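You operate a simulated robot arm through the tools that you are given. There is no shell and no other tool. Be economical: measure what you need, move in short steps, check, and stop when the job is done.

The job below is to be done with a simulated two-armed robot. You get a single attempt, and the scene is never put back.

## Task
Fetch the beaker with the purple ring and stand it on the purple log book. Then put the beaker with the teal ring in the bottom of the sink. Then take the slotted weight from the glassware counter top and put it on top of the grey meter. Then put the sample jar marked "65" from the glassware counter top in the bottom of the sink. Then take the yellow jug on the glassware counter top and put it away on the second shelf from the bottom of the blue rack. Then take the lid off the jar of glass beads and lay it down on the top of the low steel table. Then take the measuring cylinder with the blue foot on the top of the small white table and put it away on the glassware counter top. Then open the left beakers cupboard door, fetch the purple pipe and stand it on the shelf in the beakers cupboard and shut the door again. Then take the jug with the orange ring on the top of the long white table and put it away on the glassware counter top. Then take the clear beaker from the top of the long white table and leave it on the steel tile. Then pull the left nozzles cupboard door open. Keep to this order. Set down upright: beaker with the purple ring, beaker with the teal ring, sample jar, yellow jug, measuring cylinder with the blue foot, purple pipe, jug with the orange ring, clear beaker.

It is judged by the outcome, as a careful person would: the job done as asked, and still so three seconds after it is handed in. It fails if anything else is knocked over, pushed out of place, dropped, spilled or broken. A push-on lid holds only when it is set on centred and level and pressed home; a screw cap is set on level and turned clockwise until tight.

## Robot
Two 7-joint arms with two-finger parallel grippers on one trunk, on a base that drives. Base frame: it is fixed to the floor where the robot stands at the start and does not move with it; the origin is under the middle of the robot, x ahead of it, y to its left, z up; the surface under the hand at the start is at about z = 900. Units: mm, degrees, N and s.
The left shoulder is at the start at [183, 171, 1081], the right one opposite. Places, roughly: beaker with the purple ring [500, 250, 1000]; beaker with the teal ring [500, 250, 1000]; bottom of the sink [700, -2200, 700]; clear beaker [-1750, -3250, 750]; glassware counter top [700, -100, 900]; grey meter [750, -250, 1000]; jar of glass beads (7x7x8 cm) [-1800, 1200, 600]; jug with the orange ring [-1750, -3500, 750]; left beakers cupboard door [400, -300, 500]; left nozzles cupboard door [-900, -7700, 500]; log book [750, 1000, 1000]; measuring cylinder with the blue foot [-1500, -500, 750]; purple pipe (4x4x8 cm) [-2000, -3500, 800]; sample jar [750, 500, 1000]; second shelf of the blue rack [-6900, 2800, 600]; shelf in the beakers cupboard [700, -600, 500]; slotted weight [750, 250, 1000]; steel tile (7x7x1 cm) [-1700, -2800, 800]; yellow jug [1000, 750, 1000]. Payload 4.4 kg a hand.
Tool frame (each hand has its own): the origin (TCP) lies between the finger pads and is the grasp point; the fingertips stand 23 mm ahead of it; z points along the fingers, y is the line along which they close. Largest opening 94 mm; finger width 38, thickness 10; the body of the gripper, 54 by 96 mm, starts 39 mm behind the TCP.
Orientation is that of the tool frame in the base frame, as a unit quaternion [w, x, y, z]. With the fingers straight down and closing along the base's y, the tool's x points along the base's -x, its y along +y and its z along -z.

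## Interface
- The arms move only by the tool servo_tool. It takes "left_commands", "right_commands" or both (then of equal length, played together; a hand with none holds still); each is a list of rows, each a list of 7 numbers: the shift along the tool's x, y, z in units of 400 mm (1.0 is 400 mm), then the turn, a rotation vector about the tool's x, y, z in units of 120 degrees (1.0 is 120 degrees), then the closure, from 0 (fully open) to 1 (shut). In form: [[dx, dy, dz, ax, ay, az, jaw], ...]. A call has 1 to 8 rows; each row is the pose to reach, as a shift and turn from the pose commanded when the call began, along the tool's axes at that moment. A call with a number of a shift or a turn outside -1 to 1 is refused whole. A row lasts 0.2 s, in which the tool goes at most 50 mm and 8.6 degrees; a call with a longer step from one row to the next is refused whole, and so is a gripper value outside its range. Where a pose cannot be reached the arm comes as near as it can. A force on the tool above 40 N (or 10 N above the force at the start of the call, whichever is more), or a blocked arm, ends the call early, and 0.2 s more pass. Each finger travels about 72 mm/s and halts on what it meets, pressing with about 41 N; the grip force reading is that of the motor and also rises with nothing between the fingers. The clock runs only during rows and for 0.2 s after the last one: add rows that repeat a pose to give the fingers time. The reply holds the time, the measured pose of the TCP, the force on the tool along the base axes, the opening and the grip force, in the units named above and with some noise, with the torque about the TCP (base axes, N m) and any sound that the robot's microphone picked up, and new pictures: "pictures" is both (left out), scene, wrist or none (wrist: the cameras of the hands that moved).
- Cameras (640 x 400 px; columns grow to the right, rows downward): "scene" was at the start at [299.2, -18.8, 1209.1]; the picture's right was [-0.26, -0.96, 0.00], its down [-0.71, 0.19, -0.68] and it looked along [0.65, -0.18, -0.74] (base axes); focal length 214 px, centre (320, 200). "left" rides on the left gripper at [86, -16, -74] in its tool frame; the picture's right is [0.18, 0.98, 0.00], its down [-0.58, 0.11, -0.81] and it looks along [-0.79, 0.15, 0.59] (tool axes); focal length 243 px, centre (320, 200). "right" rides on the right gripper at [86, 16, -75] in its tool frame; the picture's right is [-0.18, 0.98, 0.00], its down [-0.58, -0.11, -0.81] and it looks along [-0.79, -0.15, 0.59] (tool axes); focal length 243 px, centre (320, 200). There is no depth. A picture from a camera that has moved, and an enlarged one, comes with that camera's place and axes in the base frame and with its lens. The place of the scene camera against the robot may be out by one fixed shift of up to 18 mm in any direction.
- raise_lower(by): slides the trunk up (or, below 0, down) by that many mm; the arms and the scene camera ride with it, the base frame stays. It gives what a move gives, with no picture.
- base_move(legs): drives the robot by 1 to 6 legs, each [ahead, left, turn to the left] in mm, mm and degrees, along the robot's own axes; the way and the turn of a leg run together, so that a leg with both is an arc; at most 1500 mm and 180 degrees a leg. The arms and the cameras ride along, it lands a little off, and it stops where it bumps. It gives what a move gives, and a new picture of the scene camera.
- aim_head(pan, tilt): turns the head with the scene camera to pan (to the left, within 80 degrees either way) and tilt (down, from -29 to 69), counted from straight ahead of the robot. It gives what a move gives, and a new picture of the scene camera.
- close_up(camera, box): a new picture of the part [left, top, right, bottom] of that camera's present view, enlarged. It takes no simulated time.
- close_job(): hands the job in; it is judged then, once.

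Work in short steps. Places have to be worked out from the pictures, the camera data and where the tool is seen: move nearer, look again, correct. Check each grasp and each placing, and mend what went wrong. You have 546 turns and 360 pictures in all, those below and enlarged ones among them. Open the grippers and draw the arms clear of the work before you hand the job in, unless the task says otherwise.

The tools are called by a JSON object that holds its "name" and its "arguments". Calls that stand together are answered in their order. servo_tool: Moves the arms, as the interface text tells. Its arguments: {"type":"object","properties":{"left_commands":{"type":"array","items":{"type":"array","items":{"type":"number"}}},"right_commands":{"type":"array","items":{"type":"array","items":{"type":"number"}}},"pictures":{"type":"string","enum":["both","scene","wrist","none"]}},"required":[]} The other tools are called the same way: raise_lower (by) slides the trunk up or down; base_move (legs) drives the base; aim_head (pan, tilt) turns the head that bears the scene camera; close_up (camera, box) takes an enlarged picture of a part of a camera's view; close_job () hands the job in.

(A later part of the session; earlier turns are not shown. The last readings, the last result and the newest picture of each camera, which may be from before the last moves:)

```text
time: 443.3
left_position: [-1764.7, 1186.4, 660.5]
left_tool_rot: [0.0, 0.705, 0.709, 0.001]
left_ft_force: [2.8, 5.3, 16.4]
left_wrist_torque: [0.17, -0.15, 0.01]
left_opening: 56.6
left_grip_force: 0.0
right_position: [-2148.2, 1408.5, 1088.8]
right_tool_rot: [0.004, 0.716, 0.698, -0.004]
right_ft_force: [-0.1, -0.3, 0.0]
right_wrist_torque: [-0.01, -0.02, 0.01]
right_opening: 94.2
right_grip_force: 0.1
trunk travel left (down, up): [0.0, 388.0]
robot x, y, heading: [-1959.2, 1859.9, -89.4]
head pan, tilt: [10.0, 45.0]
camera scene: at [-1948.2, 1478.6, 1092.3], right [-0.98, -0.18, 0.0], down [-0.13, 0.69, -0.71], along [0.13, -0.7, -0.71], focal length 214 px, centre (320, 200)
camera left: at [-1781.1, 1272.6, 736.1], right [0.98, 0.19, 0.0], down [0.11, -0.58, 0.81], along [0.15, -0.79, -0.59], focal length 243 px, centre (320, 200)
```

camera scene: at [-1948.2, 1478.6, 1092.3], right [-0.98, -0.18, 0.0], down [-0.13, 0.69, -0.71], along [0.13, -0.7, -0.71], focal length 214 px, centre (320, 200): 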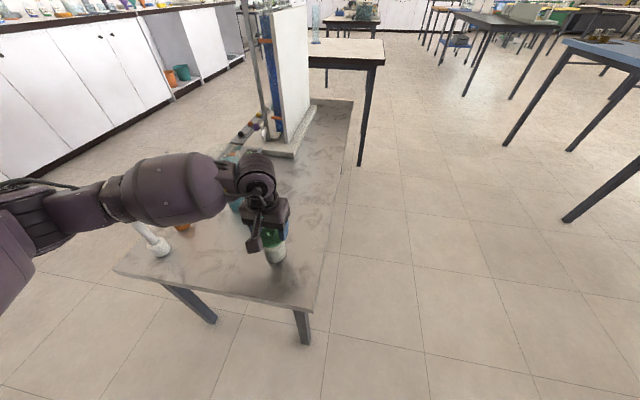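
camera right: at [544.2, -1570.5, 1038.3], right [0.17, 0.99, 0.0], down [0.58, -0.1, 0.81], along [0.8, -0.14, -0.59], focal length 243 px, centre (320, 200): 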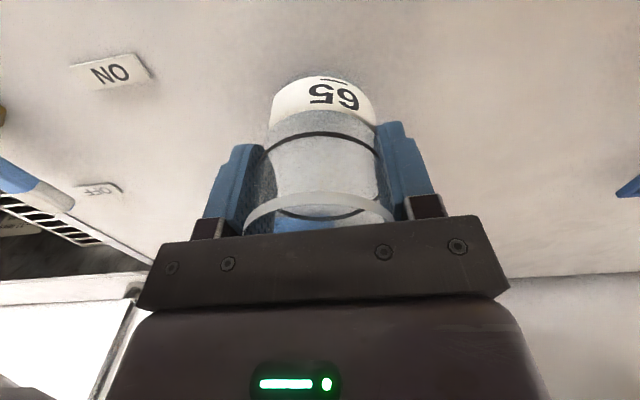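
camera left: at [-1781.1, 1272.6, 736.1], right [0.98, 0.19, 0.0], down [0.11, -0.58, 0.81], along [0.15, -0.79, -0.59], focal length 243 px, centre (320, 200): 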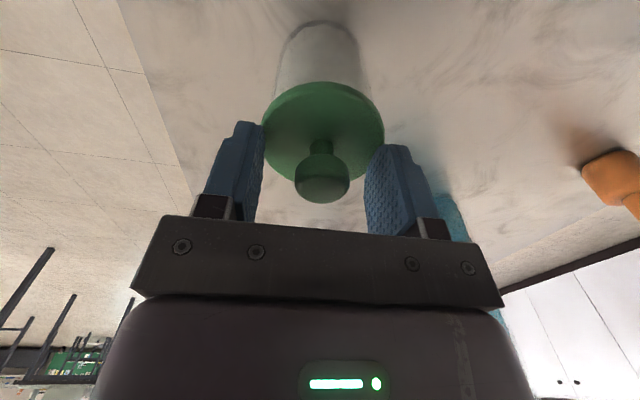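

Fingertips touch the lid disc. I raise 4 mm and close on the knob.

{"name": "servo_tool", "arguments": {"left_commands": [[0, 0, -0.012, 0, 0, 0, 0.4], [0, 0, -0.012, 0, 0, 0, 0.7], [0, 0, -0.012, 0, 0, 0, 1.0], [0, 0, -0.012, 0, 0, 0, 1.0], [0, 0, -0.012, 0, 0, 0, 1.0]], "pictures": "none"}}

{"name": "servo_tool", "arguments": {"left_commands": [[0, 0, -0.02, 0, 0, 0, 1.0], [0, 0, -0.05, 0, 0, 0, 1.0], [0, 0, -0.08, 0, 0, 0, 1.0]], "pictures": "both"}}

```text
time: 444.5
left_position: [-1766.9, 1186.2, 664.1]
left_tool_rot: [-0.002, 0.706, 0.708, 0.002]
left_ft_force: [0.2, 0.3, 0.3]
left_wrist_torque: [-0.02, -0.03, 0.0]
left_opening: 22.7
left_grip_force: 40.8
right_position: [-2149.0, 1405.2, 1086.7]
right_tool_rot: [0.004, 0.717, 0.698, -0.004]
right_ft_force: [0.3, 0.3, -0.8]
right_wrist_torque: [-0.01, -0.04, -0.01]
right_opening: 94.0
right_grip_force: 0.0
trunk travel left (down, up): [0.0, 388.0]
robot x, y, heading: [-1960.7, 1861.6, -89.5]
head pan, tilt: [10.0, 45.0]
heard: snap
```

```text
time: 445.3
left_position: [-1765.6, 1186.3, 695.9]
left_tool_rot: [-0.002, 0.706, 0.708, 0.002]
left_ft_force: [0.1, -0.2, 0.0]
left_wrist_torque: [0.0, 0.02, 0.01]
left_opening: 22.3
left_grip_force: 40.8
right_position: [-2148.1, 1405.4, 1087.6]
right_tool_rot: [0.003, 0.716, 0.698, -0.003]
right_ft_force: [-1.2, 0.0, -0.1]
right_wrist_torque: [-0.01, -0.01, 0.0]
right_opening: 94.1
right_grip_force: 0.2
trunk travel left (down, up): [0.0, 388.0]
robot x, y, heading: [-1957.9, 1857.1, -89.4]
head pan, tilt: [10.0, 45.0]
camera scene: at [-1948.2, 1476.7, 1091.1], right [-0.98, -0.18, 0.0], down [-0.13, 0.7, -0.71], along [0.13, -0.7, -0.71], focal length 214 px, centre (320, 200)
camera left: at [-1780.7, 1272.9, 772.0], right [0.98, 0.19, 0.0], down [0.11, -0.59, 0.8], along [0.15, -0.79, -0.6], focal length 243 px, centre (320, 200)
```

scene: 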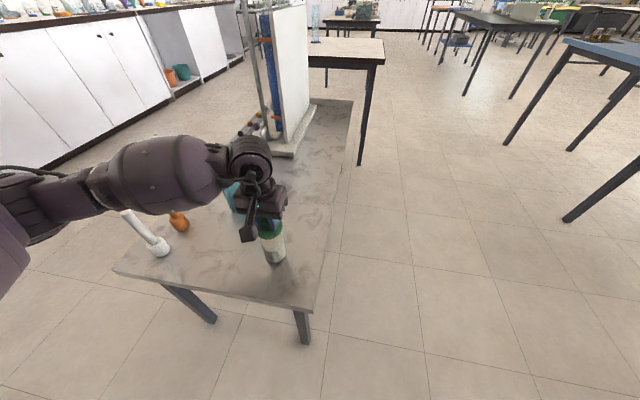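
left: 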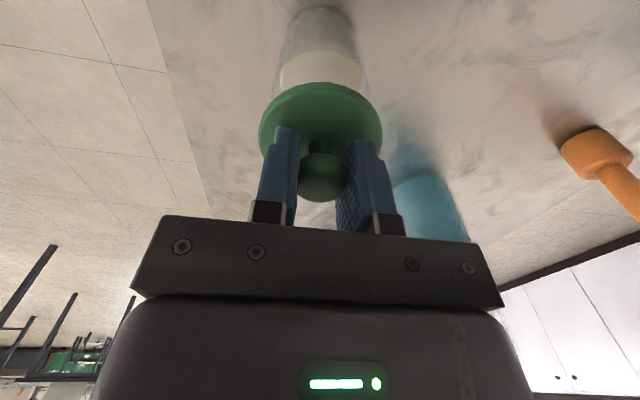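

I heard a snap. I zoom to see whether the jar stayed on the table.

{"name": "close_up", "arguments": {"camera": "scene", "box": [220, 190, 330, 280]}}

```text
4.44 times, centred on (275, 235) of scene
camera zoom: at [-1948.2, 1476.7, 1091.1], right [-0.98, -0.18, 0.0], down [-0.13, 0.7, -0.71], along [0.13, -0.7, -0.71], focal length 953 px, centre (520, 44)
```

zoom: 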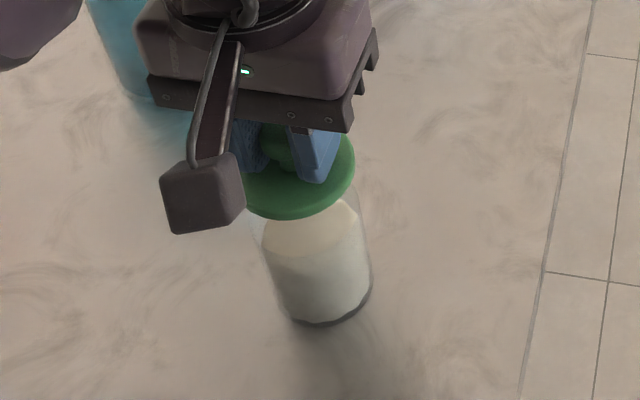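

Jar stayed put; lid is off. White pestle near the left forearm is tall, so I raise the lid and shift the base right (−x) 150 to swing the forearm away before laying the lid down.

{"name": "servo_tool", "arguments": {"left_commands": [[0, 0, -0.08, 0, 0, 0, 1.0], [0, 0, -0.18, 0, 0, 0, 1.0]], "pictures": "none"}}

{"name": "base_move", "arguments": {"legs": [[0, -150, 0]]}}

{"name": "servo_tool", "arguments": {"left_commands": [[0, 0.1, 0, 0, 0, 0, 1.0], [0, 0.21, 0, 0, 0, 0, 1.0], [0.02, 0.32, 0, 0, 0, 0, 1.0], [0.04, 0.43, 0, 0, 0, 0, 1.0], [0.06, 0.54, 0, 0, 0, 0, 1.0], [0.08, 0.62, 0, 0, 0, 0, 1.0], [0.08, 0.62, 0.1, 0, 0, 0, 1.0]], "pictures": "both"}}

```text
time: 445.9
left_position: [-1764.8, 1186.4, 769.7]
left_tool_rot: [-0.003, 0.706, 0.708, 0.003]
left_ft_force: [1.3, 0.2, -0.2]
left_wrist_torque: [0.02, -0.01, -0.02]
left_opening: 22.4
left_grip_force: 40.8
right_position: [-2149.1, 1405.7, 1086.8]
right_tool_rot: [0.003, 0.716, 0.698, -0.003]
right_ft_force: [-0.4, 0.9, -0.2]
right_wrist_torque: [0.01, 0.01, 0.02]
right_opening: 94.1
right_grip_force: 0.0
trunk travel left (down, up): [0.0, 388.0]
robot x, y, heading: [-1958.3, 1861.2, -89.4]
head pan, tilt: [10.0, 45.0]
```

```text
time: 447.8
left_position: [-1917.4, 1183.8, 769.2]
left_tool_rot: [-0.003, 0.707, 0.707, 0.002]
left_ft_force: [-1.5, -0.4, 1.0]
left_wrist_torque: [-0.04, 0.01, 0.01]
left_opening: 22.2
left_grip_force: 41.5
right_position: [-2299.9, 1403.9, 1086.8]
right_tool_rot: [0.003, 0.717, 0.697, -0.003]
right_ft_force: [0.6, -0.9, 0.1]
right_wrist_torque: [-0.01, -0.01, 0.02]
right_opening: 93.8
right_grip_force: 0.0
trunk travel left (down, up): [0.0, 388.0]
robot x, y, heading: [-2106.1, 1860.6, -89.7]
head pan, tilt: [10.0, 45.0]
camera scene: at [-2100.3, 1475.5, 1091.1], right [-0.98, -0.18, 0.0], down [-0.13, 0.7, -0.71], along [0.13, -0.7, -0.71], focal length 214 px, centre (320, 200)
```

scene: 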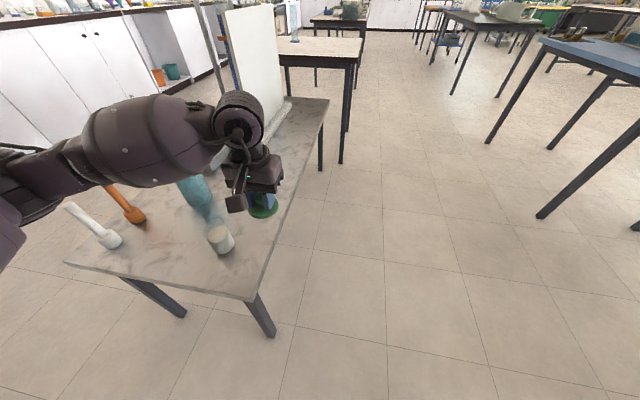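

```text
time: 449.4
left_position: [-1667.8, 1214.9, 726.6]
left_tool_rot: [-0.002, 0.707, 0.707, 0.003]
left_ft_force: [-0.3, 0.0, -0.3]
left_wrist_torque: [-0.05, 0.01, -0.01]
left_opening: 22.7
left_grip_force: 41.3
right_position: [-2300.4, 1402.8, 1085.7]
right_tool_rot: [0.002, 0.717, 0.697, -0.003]
right_ft_force: [-0.5, 0.2, 0.4]
right_wrist_torque: [0.05, 0.0, 0.01]
right_opening: 93.9
right_grip_force: 0.0
trunk travel left (down, up): [0.0, 388.0]
robot x, y, heading: [-2112.2, 1858.4, -89.6]
head pan, tilt: [10.0, 45.0]
camera scene: at [-2099.6, 1474.5, 1090.4], right [-0.98, -0.18, 0.0], down [-0.13, 0.7, -0.71], along [0.13, -0.7, -0.71], focal length 214 px, centre (320, 200)
camera left: at [-1683.2, 1301.8, 801.6], right [0.98, 0.18, 0.0], down [0.11, -0.59, 0.8], along [0.15, -0.79, -0.6], focal length 243 px, centre (320, 200)
```

scene: 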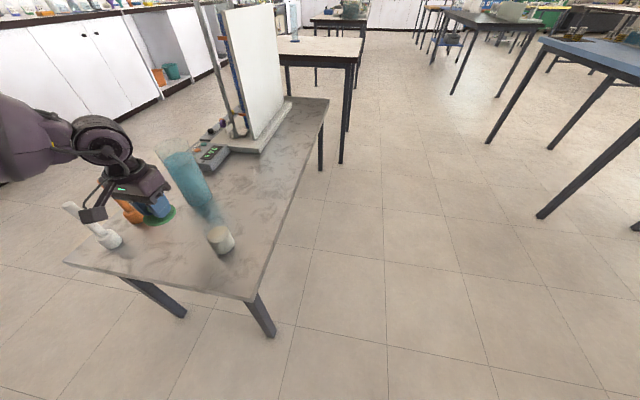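
left: 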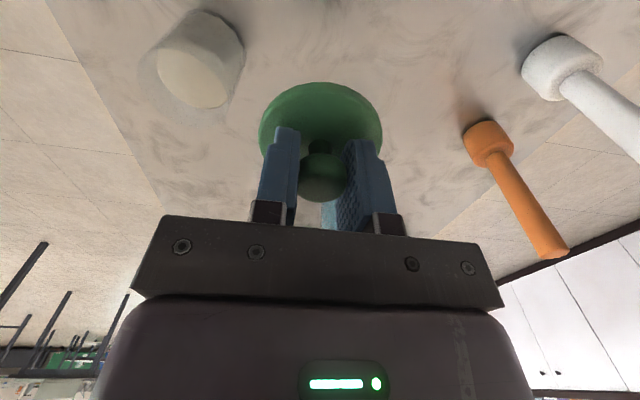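

Spot is clear. I lower the lid to near the table, then slowly to contact.

{"name": "servo_tool", "arguments": {"left_commands": [[0, 0, 0.08, 0, 0, 0, 1.0], [0, 0, 0.16, 0, 0, 0, 1.0], [0, 0, 0.22, 0, 0, 0, 1.0], [0, 0, 0.25, 0, 0, 0, 1.0]], "pictures": "none"}}

{"name": "servo_tool", "arguments": {"left_commands": [[0, 0, 0.012, 0, 0, 0, 1.0], [0, 0, 0.024, 0, 0, 0, 1.0], [0, 0, 0.036, 0, 0, 0, 1.0], [0, 0, 0.048, 0, 0, 0, 1.0]], "pictures": "both"}}

```text
time: 450.4
left_position: [-1668.8, 1216.8, 628.1]
left_tool_rot: [-0.003, 0.707, 0.707, 0.003]
left_ft_force: [1.1, 0.7, 0.5]
left_wrist_torque: [0.01, -0.03, 0.01]
left_opening: 22.6
left_grip_force: 41.3
right_position: [-2300.1, 1404.2, 1087.2]
right_tool_rot: [0.002, 0.717, 0.697, -0.003]
right_ft_force: [0.2, 0.6, -0.3]
right_wrist_torque: [0.01, -0.01, -0.04]
right_opening: 94.2
right_grip_force: 0.0
trunk travel left (down, up): [0.0, 388.0]
robot x, y, heading: [-2109.0, 1860.3, -89.6]
head pan, tilt: [10.0, 45.0]
```

```text
time: 451.4
left_position: [-1669.3, 1217.9, 610.8]
left_tool_rot: [-0.002, 0.707, 0.707, 0.003]
left_ft_force: [-0.2, -0.4, -0.4]
left_wrist_torque: [0.0, 0.02, 0.03]
left_opening: 22.4
left_grip_force: 41.1
right_position: [-2301.2, 1403.9, 1085.9]
right_tool_rot: [0.004, 0.717, 0.697, -0.003]
right_ft_force: [0.8, -0.4, -0.7]
right_wrist_torque: [-0.04, 0.03, 0.0]
right_opening: 93.9
right_grip_force: 0.1
trunk travel left (down, up): [0.0, 388.0]
robot x, y, heading: [-2112.0, 1858.3, -89.6]
head pan, tilt: [10.0, 45.0]
camera scene: at [-2100.1, 1475.5, 1091.0], right [-0.98, -0.18, 0.0], down [-0.13, 0.7, -0.71], along [0.13, -0.7, -0.71], focal length 214 px, centre (320, 200)
camera left: at [-1684.7, 1304.1, 685.2], right [0.98, 0.18, 0.0], down [0.11, -0.59, 0.8], along [0.15, -0.79, -0.6], focal length 243 px, centre (320, 200)
```

scene: 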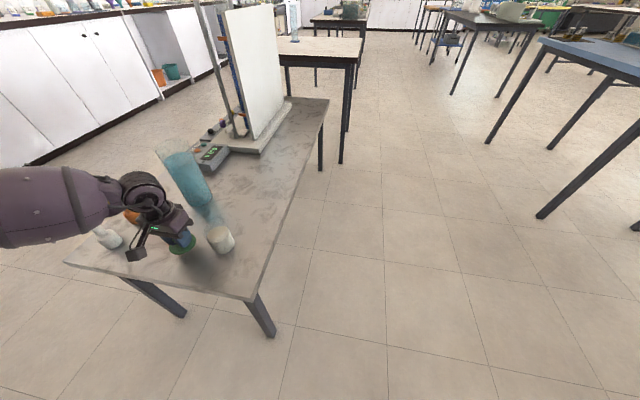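
left: 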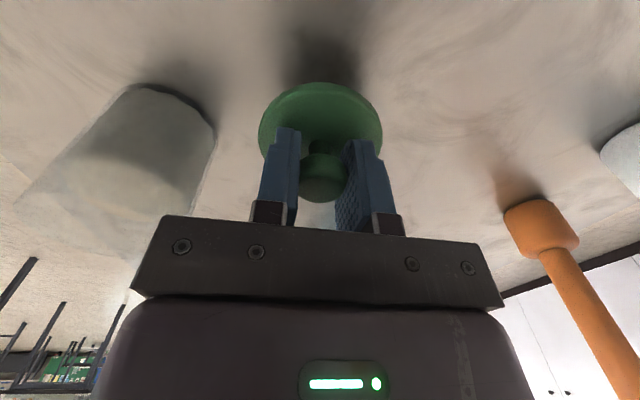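

Still above the table. I continue in small steps.

{"name": "servo_tool", "arguments": {"left_commands": [[0, 0, 0.008, 0, 0, 0, 1.0], [0, 0, 0.016, 0, 0, 0, 1.0], [0, 0, 0.024, 0, 0, 0, 1.0]], "pictures": "none"}}

{"name": "servo_tool", "arguments": {"left_commands": [[0, 0, 0.008, 0, 0, 0, 1.0], [0, 0, 0.016, 0, 0, 0, 1.0], [0, 0, 0.024, 0, 0, 0, 1.0]], "pictures": "wrist"}}

```text
time: 452.2
left_position: [-1668.0, 1217.6, 599.8]
left_tool_rot: [-0.002, 0.707, 0.707, 0.002]
left_ft_force: [0.1, -0.5, 0.3]
left_wrist_torque: [0.02, 0.01, 0.02]
left_opening: 21.8
left_grip_force: 40.9
right_position: [-2300.6, 1404.6, 1086.5]
right_tool_rot: [0.003, 0.717, 0.697, -0.003]
right_ft_force: [0.4, 0.2, -0.5]
right_wrist_torque: [0.01, 0.04, -0.02]
right_opening: 94.0
right_grip_force: 0.1
trunk travel left (down, up): [0.0, 388.0]
robot x, y, heading: [-2110.0, 1862.9, -89.8]
head pan, tilt: [10.0, 45.0]
```

```text
time: 453.0
left_position: [-1669.7, 1217.3, 590.0]
left_tool_rot: [-0.002, 0.707, 0.707, 0.003]
left_ft_force: [-0.6, -1.3, -0.7]
left_wrist_torque: [0.0, 0.0, -0.01]
left_opening: 21.6
left_grip_force: 41.2
right_position: [-2300.6, 1403.5, 1086.6]
right_tool_rot: [0.002, 0.717, 0.697, -0.003]
right_ft_force: [-0.2, 0.0, 0.0]
right_wrist_torque: [0.0, -0.02, 0.02]
right_opening: 93.7
right_grip_force: 0.2
trunk travel left (down, up): [0.0, 388.0]
robot x, y, heading: [-2108.9, 1858.1, -89.6]
head pan, tilt: [10.0, 45.0]
camera left: at [-1685.0, 1304.9, 666.3], right [0.98, 0.18, 0.0], down [0.11, -0.59, 0.8], along [0.15, -0.79, -0.6], focal length 243 px, centre (320, 200)
```

left: 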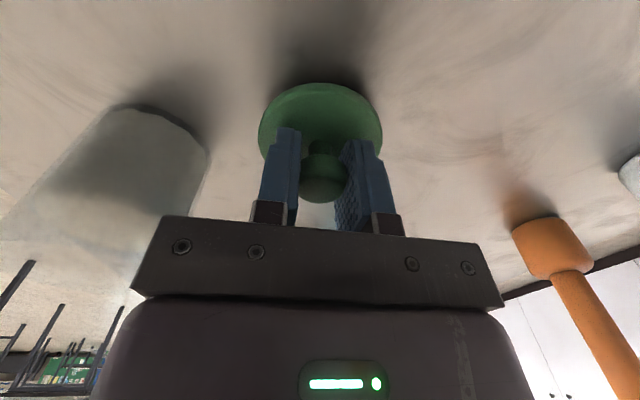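

Close now. I continue.

{"name": "servo_tool", "arguments": {"left_commands": [[0, 0, 0.007, 0, 0, 0, 1.0], [0, 0, 0.014, 0, 0, 0, 1.0], [0, 0, 0.021, 0, 0, 0, 1.0]], "pictures": "none"}}

{"name": "servo_tool", "arguments": {"left_commands": [[0, 0, 0.007, 0, 0, 0, 1.0], [0, 0, 0.014, 0, 0, 0, 1.0]], "pictures": "none"}}

```text
time: 453.8
left_position: [-1669.8, 1217.6, 582.7]
left_tool_rot: [-0.003, 0.707, 0.707, 0.002]
left_ft_force: [-0.2, -0.8, -0.6]
left_wrist_torque: [-0.03, 0.02, 0.0]
left_opening: 21.3
left_grip_force: 40.6
right_position: [-2300.7, 1404.9, 1087.0]
right_tool_rot: [0.003, 0.717, 0.697, -0.003]
right_ft_force: [-0.6, -0.7, 1.2]
right_wrist_torque: [0.01, -0.01, 0.0]
right_opening: 93.9
right_grip_force: 0.0
trunk travel left (down, up): [0.0, 388.0]
robot x, y, heading: [-2111.5, 1859.9, -89.8]
head pan, tilt: [10.0, 45.0]
```

```text
time: 454.4
left_position: [-1669.5, 1217.4, 581.9]
left_tool_rot: [0.0, 0.707, 0.707, 0.001]
left_ft_force: [0.1, 7.2, 23.8]
left_wrist_torque: [0.23, 0.01, 0.01]
left_opening: 21.6
left_grip_force: 41.1
right_position: [-2300.6, 1406.4, 1087.3]
right_tool_rot: [0.003, 0.717, 0.697, -0.003]
right_ft_force: [-0.2, -0.1, -0.9]
right_wrist_torque: [0.0, -0.01, 0.0]
right_opening: 94.0
right_grip_force: 0.1
trunk travel left (down, up): [0.0, 388.0]
robot x, y, heading: [-2109.4, 1859.5, -89.8]
head pan, tilt: [10.0, 45.0]
```

Contact at TCP≈582. I ease up and release the knob, then lift.

{"name": "servo_tool", "arguments": {"left_commands": [[0, 0, -0.008, 0, 0, 0, 1.0], [0, 0, -0.008, 0, 0, 0, 0.7], [0, 0, -0.008, 0, 0, 0, 0.5], [0, 0, -0.06, 0, 0, 0, 0.5], [0, 0, -0.17, 0, 0, 0, 0.5], [0, 0, -0.29, 0, 0, 0, 0.5], [0, 0, -0.41, 0, 0, 0, 0.3], [0, 0, -0.53, 0, 0, 0, 0]], "pictures": "both"}}

```text
time: 456.2
left_position: [-1673.8, 1216.7, 791.5]
left_tool_rot: [-0.002, 0.707, 0.707, 0.002]
left_ft_force: [-0.9, 0.7, 0.3]
left_wrist_torque: [-0.02, -0.01, 0.0]
left_opening: 93.8
left_grip_force: 0.0
right_position: [-2301.2, 1406.0, 1087.1]
right_tool_rot: [0.003, 0.717, 0.697, -0.002]
right_ft_force: [0.2, 0.2, -0.1]
right_wrist_torque: [0.0, 0.01, 0.0]
right_opening: 94.1
right_grip_force: 0.1
trunk travel left (down, up): [0.0, 388.0]
robot x, y, heading: [-2110.3, 1863.8, -89.7]
head pan, tilt: [10.0, 45.0]
camera scene: at [-2100.7, 1476.2, 1091.4], right [-0.98, -0.18, 0.0], down [-0.13, 0.7, -0.71], along [0.13, -0.7, -0.71], focal length 214 px, centre (320, 200)
camera left: at [-1688.4, 1303.9, 866.6], right [0.98, 0.18, 0.0], down [0.11, -0.59, 0.8], along [0.15, -0.79, -0.6], focal length 243 px, centre (320, 200)
```

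scene: 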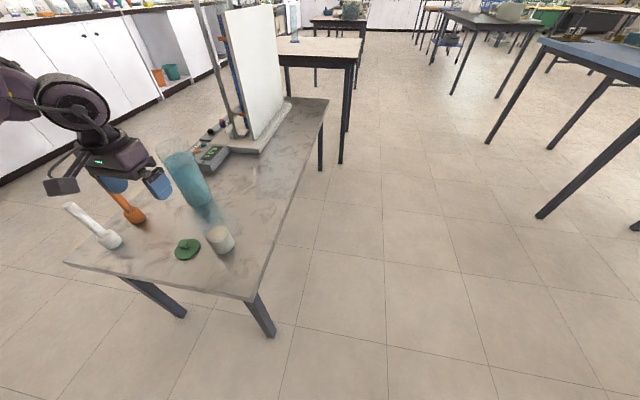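
left: 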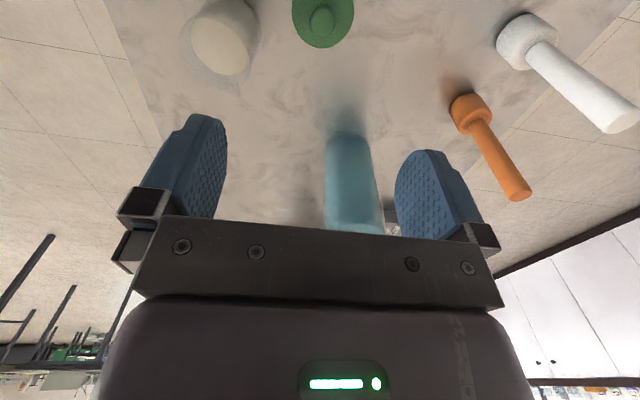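

Lid lies flat on the steel table. I raise the hand, restore the trunk, and drive around toward the small white table.

{"name": "servo_tool", "arguments": {"left_commands": [[0.05, 0, -0.11, 0, 0, 0, 0], [0.1, 0, -0.22, 0, 0, 0, 0], [0.15, 0, -0.33, 0, 0, 0, 0], [0.2, 0, -0.44, 0, 0, 0, 0], [0.25, -0.05, -0.55, 0, 0, 0, 0], [0.25, -0.1, -0.65, 0, 0, 0, 0], [0.25, -0.15, -0.72, 0, 0, 0, 0]], "pictures": "none"}}

{"name": "raise_lower", "arguments": {"by": 100}}

{"name": "base_move", "arguments": {"legs": [[0, 1450, 0], [1500, 0, 0], [900, 0, 0], [0, 0, -90]]}}

```text
refused: row 5 steps farther than a row can; nothing moved
```

```text
time: 457.6
left_position: [-1668.7, 1216.0, 885.8]
left_tool_rot: [-0.003, 0.707, 0.707, 0.004]
left_ft_force: [-0.6, -0.5, 0.3]
left_wrist_torque: [0.01, 0.0, -0.03]
left_opening: 94.1
left_grip_force: 0.0
right_position: [-2300.8, 1402.4, 1186.2]
right_tool_rot: [0.001, 0.717, 0.698, -0.002]
right_ft_force: [-0.7, 0.5, -0.2]
right_wrist_torque: [0.0, 0.01, 0.01]
right_opening: 94.0
right_grip_force: 0.1
trunk travel left (down, up): [-100.0, 288.0]
robot x, y, heading: [-2111.0, 1859.1, -89.9]
head pan, tilt: [10.0, 45.0]
```

```text
time: 485.8
left_position: [-1202.9, -984.5, 889.1]
left_tool_rot: [0.0, 1.0, 0.013, 0.003]
left_ft_force: [-0.4, -0.4, -0.1]
left_wrist_torque: [-0.05, 0.01, -0.02]
left_opening: 94.2
left_grip_force: 0.1
right_position: [-1033.1, -347.6, 1187.0]
right_tool_rot: [0.0, 1.0, -0.002, -0.005]
right_ft_force: [-0.3, 0.5, 0.1]
right_wrist_torque: [0.03, -0.02, 0.03]
right_opening: 94.2
right_grip_force: 0.0
trunk travel left (down, up): [-100.0, 288.0]
robot x, y, heading: [-570.6, -524.6, -178.0]
head pan, tilt: [10.0, 45.0]
camera scene: at [-887.2, -548.7, 1212.3], right [-0.21, 0.98, 0.0], down [0.69, 0.14, -0.71], along [-0.69, -0.15, -0.71], focal length 214 px, centre (320, 200)
```

scene: 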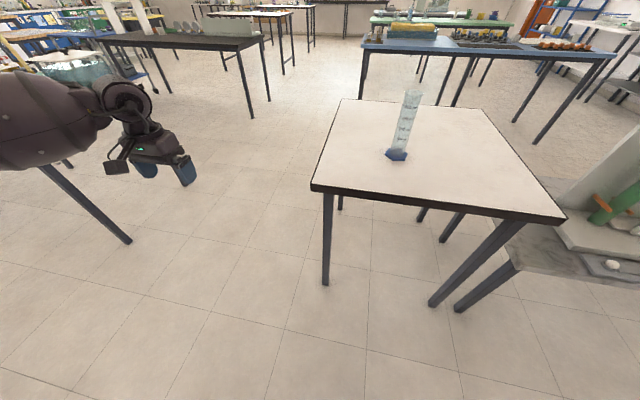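

Measuring cylinder (blue foot) stands on the white table ahead. I drive ahead 300 and use the right hand's camera.

{"name": "base_move", "arguments": {"legs": [[300, 0, -2]]}}

{"name": "close_up", "arguments": {"camera": "right", "box": [0, 0, 640, 400]}}

```text
time: 487.8
left_position: [-1510.2, -970.0, 889.8]
left_tool_rot: [0.0, 1.0, -0.001, 0.004]
left_ft_force: [0.0, 0.2, -0.6]
left_wrist_torque: [0.01, -0.02, -0.01]
left_opening: 94.1
left_grip_force: 0.0
right_position: [-1319.5, -338.7, 1187.5]
right_tool_rot: [-0.001, 1.0, -0.017, -0.004]
right_ft_force: [-0.4, -0.2, -0.2]
right_wrist_torque: [0.01, -0.01, 0.01]
right_opening: 94.3
right_grip_force: 0.0
trunk travel left (down, up): [-100.0, 288.0]
robot x, y, heading: [-860.4, -533.4, -180.0]
head pan, tilt: [10.0, 45.0]
camera scene: at [-1180.7, -544.3, 1212.3], right [-0.18, 0.98, 0.0], down [0.7, 0.12, -0.71], along [-0.7, -0.12, -0.71], focal length 214 px, centre (320, 200)
```

scene: 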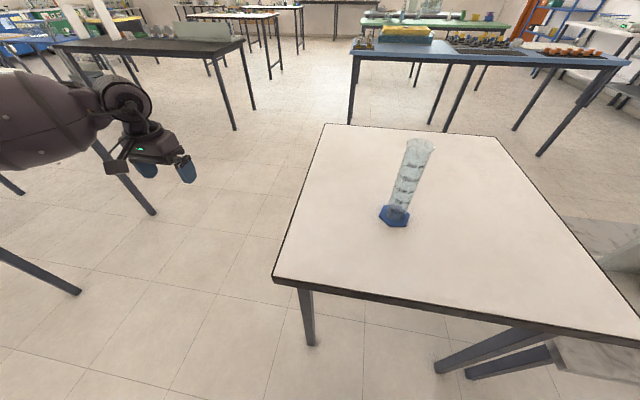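

```text
1.00 times, centred on (320, 200) of right (not enlarged: the box is as wide or as high as the picture)
camera zoom: at [-1232.1, -358.2, 1259.8], right [-0.22, -0.98, 0.0], down [-0.57, 0.13, 0.81], along [-0.79, 0.17, -0.58], focal length 243 px, centre (320, 200)
```

zoom: 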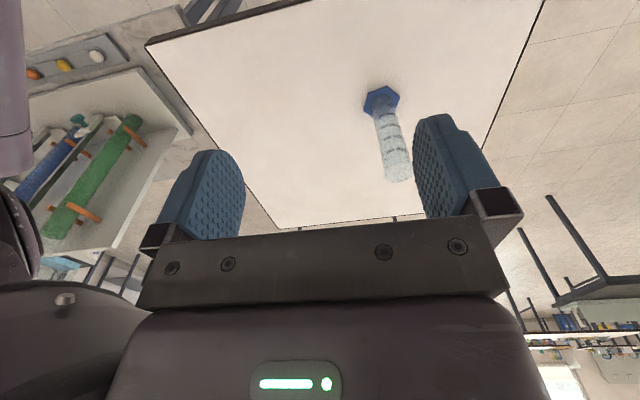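

Cylinder at about (-1548,-423), top z≈1008, ~213 tall. I bring the right hand over it and look.

{"name": "servo_tool", "arguments": {"right_commands": [[-0.11, 0.045, 0, 0, 0, 0, 0], [-0.22, 0.09, 0, 0, 0, 0, 0], [-0.33, 0.135, 0, 0, 0, 0, 0], [-0.44, 0.18, 0, 0, 0, 0, 0], [-0.563, 0.2, 0, 0, 0, 0, 0], [-0.563, 0.229, 0.1, 0, 0, 0, 0], [-0.563, 0.229, 0.2, 0, 0, 0, 0]], "pictures": "both"}}

```text
time: 489.4
left_position: [-1511.0, -969.7, 886.9]
left_tool_rot: [0.0, 1.0, -0.002, 0.003]
left_ft_force: [-0.3, -0.1, -1.0]
left_wrist_torque: [0.0, 0.0, 0.0]
left_opening: 94.0
left_grip_force: 0.1
right_position: [-1549.1, -421.6, 1108.3]
right_tool_rot: [0.001, 1.0, -0.017, -0.003]
right_ft_force: [0.6, -0.2, 0.0]
right_wrist_torque: [0.0, 0.0, 0.01]
right_opening: 93.8
right_grip_force: 0.2
trunk travel left (down, up): [-100.0, 288.0]
robot x, y, heading: [-863.7, -528.4, -180.1]
head pan, tilt: [10.0, 45.0]
camera scene: at [-1181.2, -544.1, 1211.9], right [-0.17, 0.98, 0.0], down [0.7, 0.12, -0.71], along [-0.7, -0.12, -0.71], focal length 214 px, centre (320, 200)
camera right: at [-1462.0, -441.5, 1181.3], right [-0.22, -0.98, 0.0], down [-0.57, 0.13, 0.81], along [-0.79, 0.17, -0.59], focal length 243 px, centre (320, 200)
```

scene: 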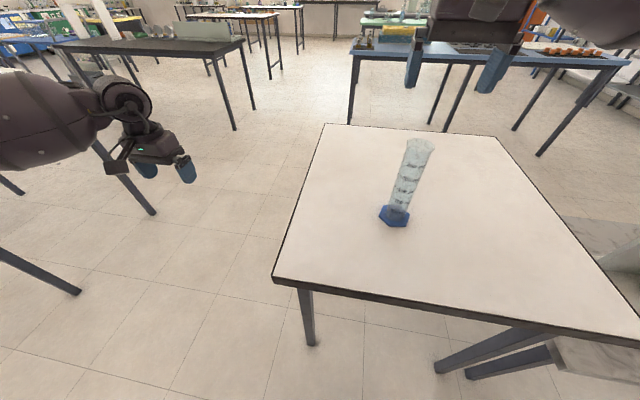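
right: 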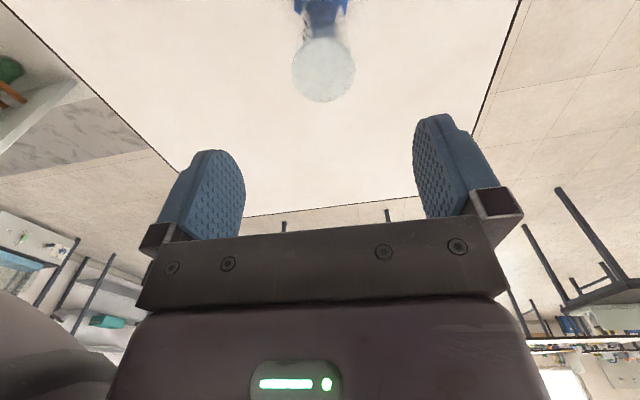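

Rim centred at (-1545,-426). I descend to TCP 986 and close.

{"name": "servo_tool", "arguments": {"right_commands": [[0.008, 0.01, 0.1, 0, 0, 0, 0], [0.008, 0.01, 0.2, 0, 0, 0, 0], [0.008, 0.01, 0.305, 0, 0, 0, 0], [0.008, 0.01, 0.305, 0, 0, 0, 0.4], [0.008, 0.01, 0.305, 0, 0, 0, 0.8], [0.008, 0.01, 0.305, 0, 0, 0, 0.9], [0.008, 0.01, 0.305, 0, 0, 0, 0.9]], "pictures": "wrist"}}

```text
time: 491.0
left_position: [-1509.6, -969.4, 889.3]
left_tool_rot: [0.0, 1.0, -0.002, 0.002]
left_ft_force: [0.2, 0.2, 0.1]
left_wrist_torque: [0.01, 0.01, -0.01]
left_opening: 93.8
left_grip_force: 0.1
right_position: [-1545.3, -429.4, 987.7]
right_tool_rot: [0.0, 1.0, -0.017, -0.004]
right_ft_force: [0.3, 0.1, 2.6]
right_wrist_torque: [-0.03, 0.09, 0.0]
right_opening: 43.9
right_grip_force: 40.5
trunk travel left (down, up): [-100.0, 288.0]
robot x, y, heading: [-865.7, -533.0, -180.3]
head pan, tilt: [10.0, 45.0]
camera right: at [-1459.3, -448.6, 1060.3], right [-0.22, -0.98, 0.0], down [-0.57, 0.13, 0.81], along [-0.79, 0.17, -0.58], focal length 243 px, centre (320, 200)
```

right: 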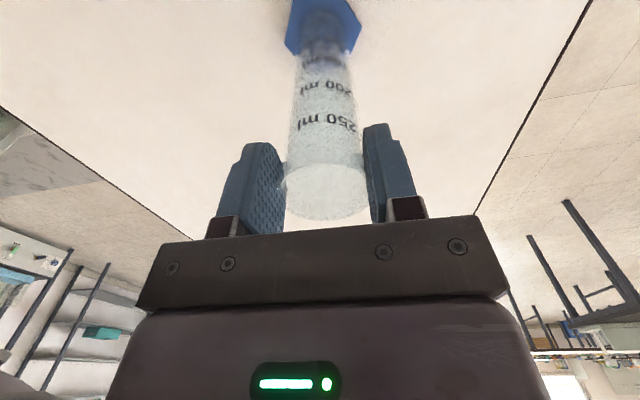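

Gripped (44 mm). I lift both hands.

{"name": "servo_tool", "arguments": {"right_commands": [[0, 0, -0.05, 0, 0, 0, 0.9], [0, 0, -0.15, 0, 0, 0, 0.9], [0, 0, -0.26, 0, 0, 0, 0.9], [0, 0, -0.37, 0, 0, 0, 0.9], [0, 0, -0.48, 0, 0, 0, 0.9], [0.1, 0, -0.55, 0, 0, 0, 0.9], [0.22, 0, -0.57, 0, 0, 0, 0.9], [0.34, 0, -0.57, 0, 0, 0, 0.9]], "left_commands": [[0, 0, -0.1, 0, 0, 0, 0], [0, 0, -0.2, 0, 0, 0, 0], [0, 0, -0.3, 0, 0, 0, 0], [0, 0, -0.4, 0, 0, 0, 0], [0, 0, -0.5, 0, 0, 0, 0], [0, 0, -0.6, 0, 0, 0, 0], [0, 0, -0.7, 0, 0, 0, 0], [0, 0, -0.7, 0, 0, 0, 0]], "pictures": "none"}}

{"name": "base_move", "arguments": {"legs": [[-350, 0, 0], [0, 0, -180], [0, 400, 0]]}}

```text
time: 492.8
left_position: [-1511.7, -969.3, 1170.2]
left_tool_rot: [0.0, 1.0, -0.002, 0.003]
left_ft_force: [0.0, -0.1, -0.5]
left_wrist_torque: [0.0, 0.01, 0.01]
left_opening: 94.1
left_grip_force: 0.1
right_position: [-1405.4, -430.7, 1212.7]
right_tool_rot: [0.0, 1.0, -0.017, -0.004]
right_ft_force: [0.8, -0.5, -1.5]
right_wrist_torque: [0.01, 0.0, 0.03]
right_opening: 44.1
right_grip_force: 41.0
trunk travel left (down, up): [-100.0, 288.0]
robot x, y, heading: [-863.3, -529.0, -179.7]
head pan, tilt: [10.0, 45.0]
```

```text
time: 506.1
left_position: [150.6, 292.8, 1169.6]
left_tool_rot: [-0.003, 0.015, 1.0, 0.0]
left_ft_force: [0.4, 0.8, 0.1]
left_wrist_torque: [0.0, 0.02, -0.03]
left_opening: 94.2
left_grip_force: 0.1
right_position: [32.4, -243.2, 1212.5]
right_tool_rot: [0.005, 0.03, 1.0, 0.0]
right_ft_force: [-0.5, -0.7, -1.3]
right_wrist_torque: [0.01, 0.03, 0.02]
right_opening: 44.1
right_grip_force: 40.6
trunk travel left (down, up): [-100.0, 288.0]
robot x, y, heading: [-507.6, -132.9, -1.5]
head pan, tilt: [10.0, 45.0]
camera scene: at [-204.6, -120.8, 1212.3], right [0.15, -0.99, 0.0], down [-0.7, -0.11, -0.71], along [0.7, 0.11, -0.71], focal length 214 px, centre (320, 200)
```

scene: 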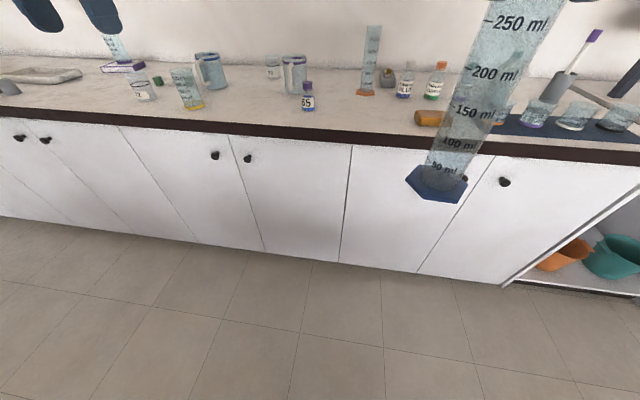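

I'll stand it on the free counter spot near (540,-120). I drive ahead.

{"name": "base_move", "arguments": {"legs": [[480, 130, 1.5]]}}

{"name": "close_up", "arguments": {"camera": "right", "box": [0, 0, 640, 400]}}

```text
time: 509.1
left_position: [618.7, 433.9, 1168.6]
left_tool_rot: [-0.003, 0.002, 1.0, 0.0]
left_ft_force: [-0.2, -0.4, -0.6]
left_wrist_torque: [0.0, 0.01, -0.03]
left_opening: 94.1
left_grip_force: 0.0
right_position: [511.0, -105.4, 1211.8]
right_tool_rot: [0.004, 0.015, 1.0, 0.0]
right_ft_force: [0.2, -0.2, -0.7]
right_wrist_torque: [0.01, 0.06, -0.01]
right_opening: 44.2
right_grip_force: 41.4
trunk travel left (down, up): [-100.0, 288.0]
robot x, y, heading: [-30.3, -6.9, 0.2]
head pan, tilt: [10.0, 45.0]
camera scene: at [273.6, 12.6, 1212.4], right [0.18, -0.98, 0.0], down [-0.7, -0.12, -0.71], along [0.7, 0.12, -0.71], focal length 214 px, centre (320, 200)
```

scene: 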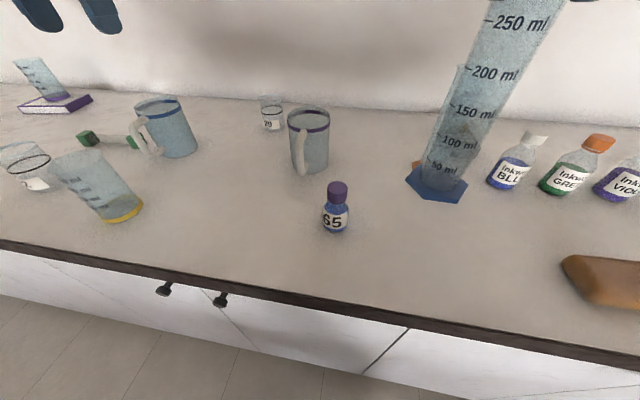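

```text
1.00 times, centred on (320, 200) of right (not enlarged: the box is as wide or as high as the picture)
camera zoom: at [427.1, -86.4, 1285.4], right [0.22, 0.98, 0.0], down [0.57, -0.13, 0.81], along [0.79, -0.17, -0.58], focal length 243 px, centre (320, 200)
```

zoom: 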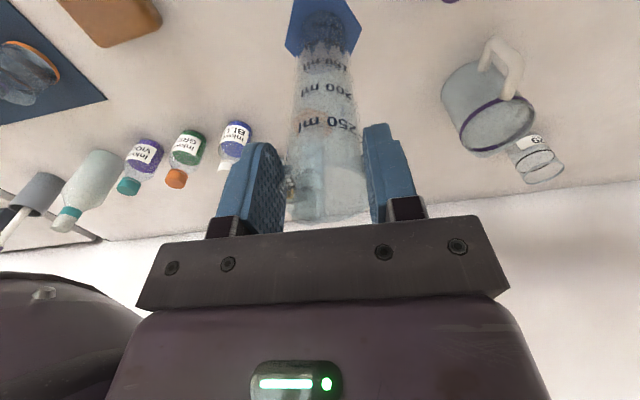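

The area below is free. I shift to (541,-120) and lower to just above the counter, then slowly.

{"name": "servo_tool", "arguments": {"right_commands": [[-0.075, -0.037, 0, 0, 0, 0, 0.9], [-0.075, -0.037, 0.1, 0, 0, 0, 0.9], [-0.075, -0.037, 0.2, 0, 0, 0, 0.9], [-0.075, -0.037, 0.26, 0, 0, 0, 0.9]], "pictures": "none"}}

{"name": "servo_tool", "arguments": {"right_commands": [[0, 0, 0.01, 0, 0, 0, 0.9], [0, 0, 0.02, 0, 0, 0, 0.9], [0, 0, 0.03, 0, 0, 0, 0.9], [0, 0, 0.04, 0, 0, 0, 0.9]], "pictures": "scene"}}

```text
time: 510.1
left_position: [618.4, 434.2, 1169.3]
left_tool_rot: [-0.004, 0.002, 1.0, 0.0]
left_ft_force: [-0.3, 0.2, 0.2]
left_wrist_torque: [0.04, -0.05, 0.0]
left_opening: 93.9
left_grip_force: 0.1
right_position: [544.5, -120.5, 1107.5]
right_tool_rot: [0.005, 0.016, 1.0, 0.001]
right_ft_force: [0.4, 0.3, -0.9]
right_wrist_torque: [0.0, -0.02, 0.01]
right_opening: 44.0
right_grip_force: 41.2
trunk travel left (down, up): [-100.0, 288.0]
robot x, y, heading: [-28.8, -5.4, 0.2]
head pan, tilt: [10.0, 45.0]
```

```text
time: 511.1
left_position: [617.2, 434.5, 1169.3]
left_tool_rot: [-0.002, 0.002, 1.0, 0.0]
left_ft_force: [-0.1, 0.7, 0.2]
left_wrist_torque: [0.0, -0.01, 0.0]
left_opening: 93.9
left_grip_force: 0.0
right_position: [542.2, -120.2, 1093.3]
right_tool_rot: [0.007, 0.015, 1.0, 0.001]
right_ft_force: [2.4, 1.1, 28.3]
right_wrist_torque: [-0.1, -0.33, 0.0]
right_opening: 44.2
right_grip_force: 41.1
trunk travel left (down, up): [-100.0, 288.0]
robot x, y, heading: [-28.4, -3.9, -0.1]
head pan, tilt: [10.0, 45.0]
camera scene: at [271.8, 13.0, 1213.0], right [0.18, -0.98, 0.0], down [-0.69, -0.12, -0.71], along [0.7, 0.12, -0.71], focal length 214 px, centre (320, 200)
```

scene: 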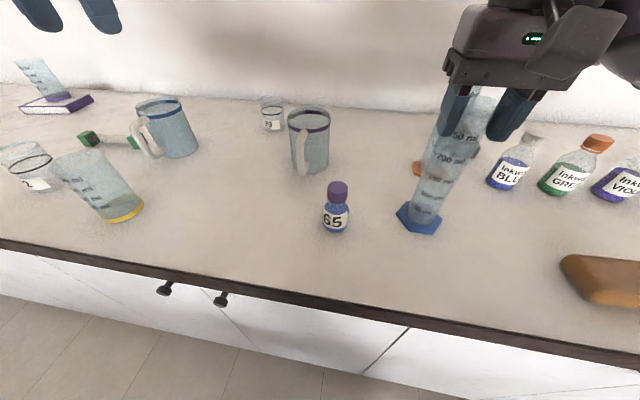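

Standing on the counter. I ease off, open and rise.

{"name": "servo_tool", "arguments": {"right_commands": [[0, 0, -0.01, 0, 0, 0, 0.9], [0, 0, -0.01, 0, 0, 0, 0.5], [0, 0, -0.01, 0, 0, 0, 0.1], [0, 0, -0.01, 0, 0, 0, 0], [0, 0, -0.06, 0, 0, 0, 0], [0, 0, -0.17, 0, 0, 0, 0], [0, 0, -0.28, 0, 0, 0, 0], [0, 0, -0.34, 0, 0, 0, 0]], "pictures": "scene"}}

```text
time: 512.9
left_position: [618.4, 433.2, 1168.9]
left_tool_rot: [-0.003, 0.002, 1.0, -0.001]
left_ft_force: [0.5, -0.6, 0.0]
left_wrist_torque: [0.02, -0.02, 0.02]
left_opening: 93.9
left_grip_force: 0.0
right_position: [542.6, -120.1, 1227.2]
right_tool_rot: [0.004, 0.016, 1.0, -0.001]
right_ft_force: [1.5, -0.4, 0.7]
right_wrist_torque: [0.01, 0.02, -0.02]
right_opening: 94.3
right_grip_force: 0.1
trunk travel left (down, up): [-100.0, 288.0]
robot x, y, heading: [-30.1, -2.3, 0.3]
head pan, tilt: [10.0, 45.0]
camera scene: at [273.1, 12.6, 1212.5], right [0.18, -0.98, 0.0], down [-0.7, -0.12, -0.71], along [0.7, 0.12, -0.71], focal length 214 px, centre (320, 200)
```

scene: 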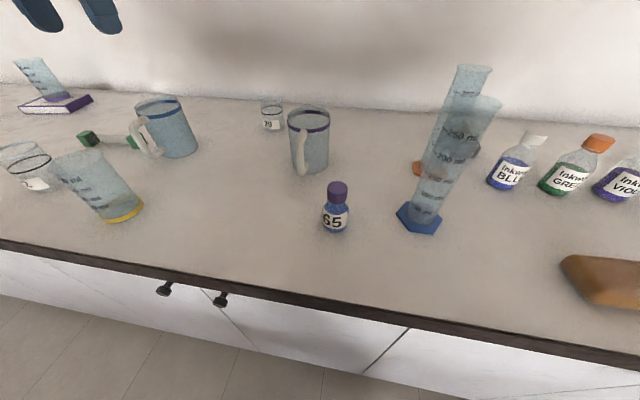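

Cylinder stands on the counter. Next the beakers cupboard: I back up, move right, and look at the left door's knob.

{"name": "base_move", "arguments": {"legs": [[-400, 0, 0], [0, -420, 0]]}}

{"name": "aim_head", "arguments": {"pan": 0, "tilt": 35}}

```text
time: 519.2
left_position: [217.4, 3.6, 1169.6]
left_tool_rot: [-0.003, 0.007, 1.0, 0.0]
left_ft_force: [-0.1, -0.4, 0.4]
left_wrist_torque: [-0.01, -0.01, -0.03]
left_opening: 93.9
left_grip_force: 0.0
right_position: [137.4, -548.3, 1226.7]
right_tool_rot: [0.004, 0.021, 1.0, 0.0]
right_ft_force: [-0.3, 0.3, -0.7]
right_wrist_torque: [0.0, 0.0, 0.01]
right_opening: 94.1
right_grip_force: 0.1
trunk travel left (down, up): [-100.0, 288.0]
robot x, y, heading: [-436.1, -427.6, -0.3]
head pan, tilt: [10.0, 45.0]
camera scene: at [-131.3, -414.5, 1212.3], right [0.17, -0.99, 0.0], down [-0.7, -0.12, -0.71], along [0.7, 0.12, -0.71], focal length 214 px, centre (320, 200)
```

scene: 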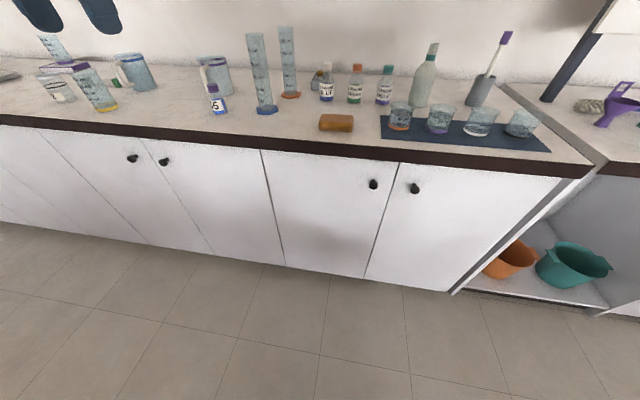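

```text
time: 520.0
left_position: [216.5, 3.6, 1168.7]
left_tool_rot: [-0.003, 0.007, 1.0, 0.0]
left_ft_force: [-0.4, -0.1, 0.5]
left_wrist_torque: [0.0, -0.01, -0.01]
left_opening: 93.8
left_grip_force: 0.2
right_position: [137.2, -548.7, 1227.6]
right_tool_rot: [0.005, 0.022, 1.0, -0.001]
right_ft_force: [-1.6, 0.8, -1.0]
right_wrist_torque: [0.01, -0.02, 0.01]
right_opening: 93.8
right_grip_force: 0.0
trunk travel left (down, up): [-100.0, 288.0]
robot x, y, heading: [-434.8, -427.4, -0.6]
head pan, tilt: [0.0, 35.0]
camera scene: at [-123.5, -428.4, 1227.1], right [-0.01, -1.0, 0.0], down [-0.57, 0.0, -0.82], along [0.82, -0.01, -0.57], focal length 214 px, centre (320, 200)
```

scene: 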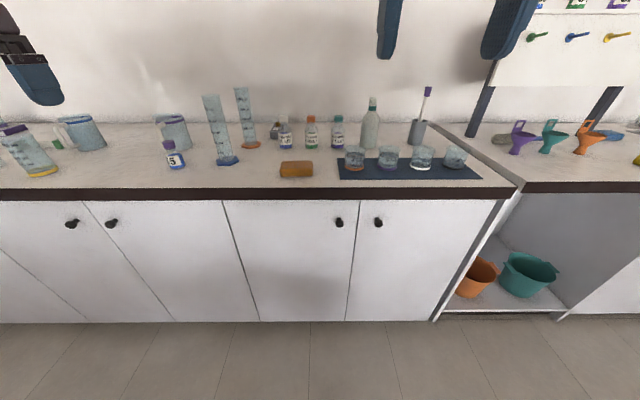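

Left beakers door: knob at about (385,-497,790), hinge at y≈-138. I reposition the base and bring the left hand down in front of it, turning it to point forward.

{"name": "base_move", "arguments": {"legs": [[180, -172, 0.5]]}}

{"name": "servo_tool", "arguments": {"left_commands": [[0.047, -0.102, 0.02, 0, -0.071, 0, 0], [0.094, -0.205, 0.04, 0, -0.142, 0, 0], [0.142, -0.308, 0.06, 0, -0.213, 0, 0], [0.189, -0.411, 0.08, 0, -0.284, 0, 0], [0.236, -0.514, 0.1, 0, -0.355, 0, 0], [0.283, -0.617, 0.12, 0, -0.426, 0, 0], [0.33, -0.72, 0.14, 0, -0.497, 0, 0], [0.3775, -0.8225, 0.16, 0, -0.568, 0, 0]], "pictures": "none"}}

```text
time: 522.1
left_position: [394.8, -164.6, 1170.0]
left_tool_rot: [-0.003, 0.003, 1.0, 0.001]
left_ft_force: [-1.4, 0.1, 0.5]
left_wrist_torque: [0.0, 0.0, 0.0]
left_opening: 94.2
left_grip_force: 0.0
right_position: [316.9, -717.3, 1227.8]
right_tool_rot: [0.004, 0.017, 1.0, 0.0]
right_ft_force: [-0.2, -0.1, -0.2]
right_wrist_torque: [0.04, -0.01, 0.03]
right_opening: 94.2
right_grip_force: 0.1
trunk travel left (down, up): [-100.0, 288.0]
robot x, y, heading: [-253.7, -597.0, -0.1]
head pan, tilt: [0.0, 35.0]
camera scene: at [56.8, -599.4, 1227.2], right [0.0, -1.0, 0.0], down [-0.57, 0.0, -0.82], along [0.82, 0.0, -0.57], focal length 214 px, centre (320, 200)
```

scene: 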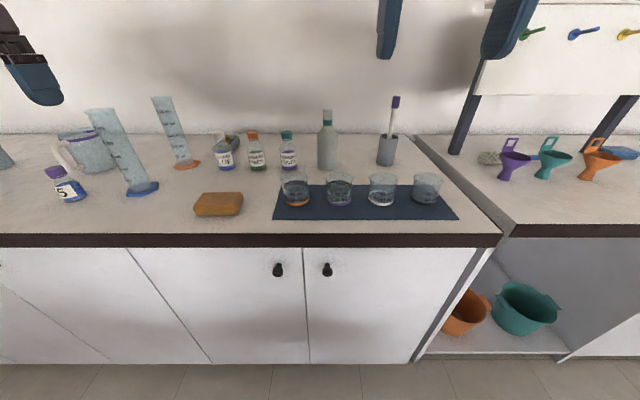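

```text
time: 523.9
left_position: [305.8, -557.2, 1136.6]
left_tool_rot: [0.556, -0.001, 0.831, -0.008]
left_ft_force: [0.1, -1.2, -1.6]
left_wrist_torque: [0.08, -0.1, 0.11]
left_opening: 94.1
left_grip_force: 0.0
left hand out of reach, approached as far as the arm can: row 5, 6, 7, 8
right_position: [320.4, -720.5, 1225.2]
right_tool_rot: [0.004, 0.017, 1.0, 0.001]
right_ft_force: [1.3, -0.3, -0.6]
right_wrist_torque: [0.05, 0.04, -0.01]
right_opening: 94.1
right_grip_force: 0.0
trunk travel left (down, up): [-100.0, 288.0]
robot x, y, heading: [-251.3, -604.0, 0.1]
head pan, tilt: [0.0, 35.0]
```

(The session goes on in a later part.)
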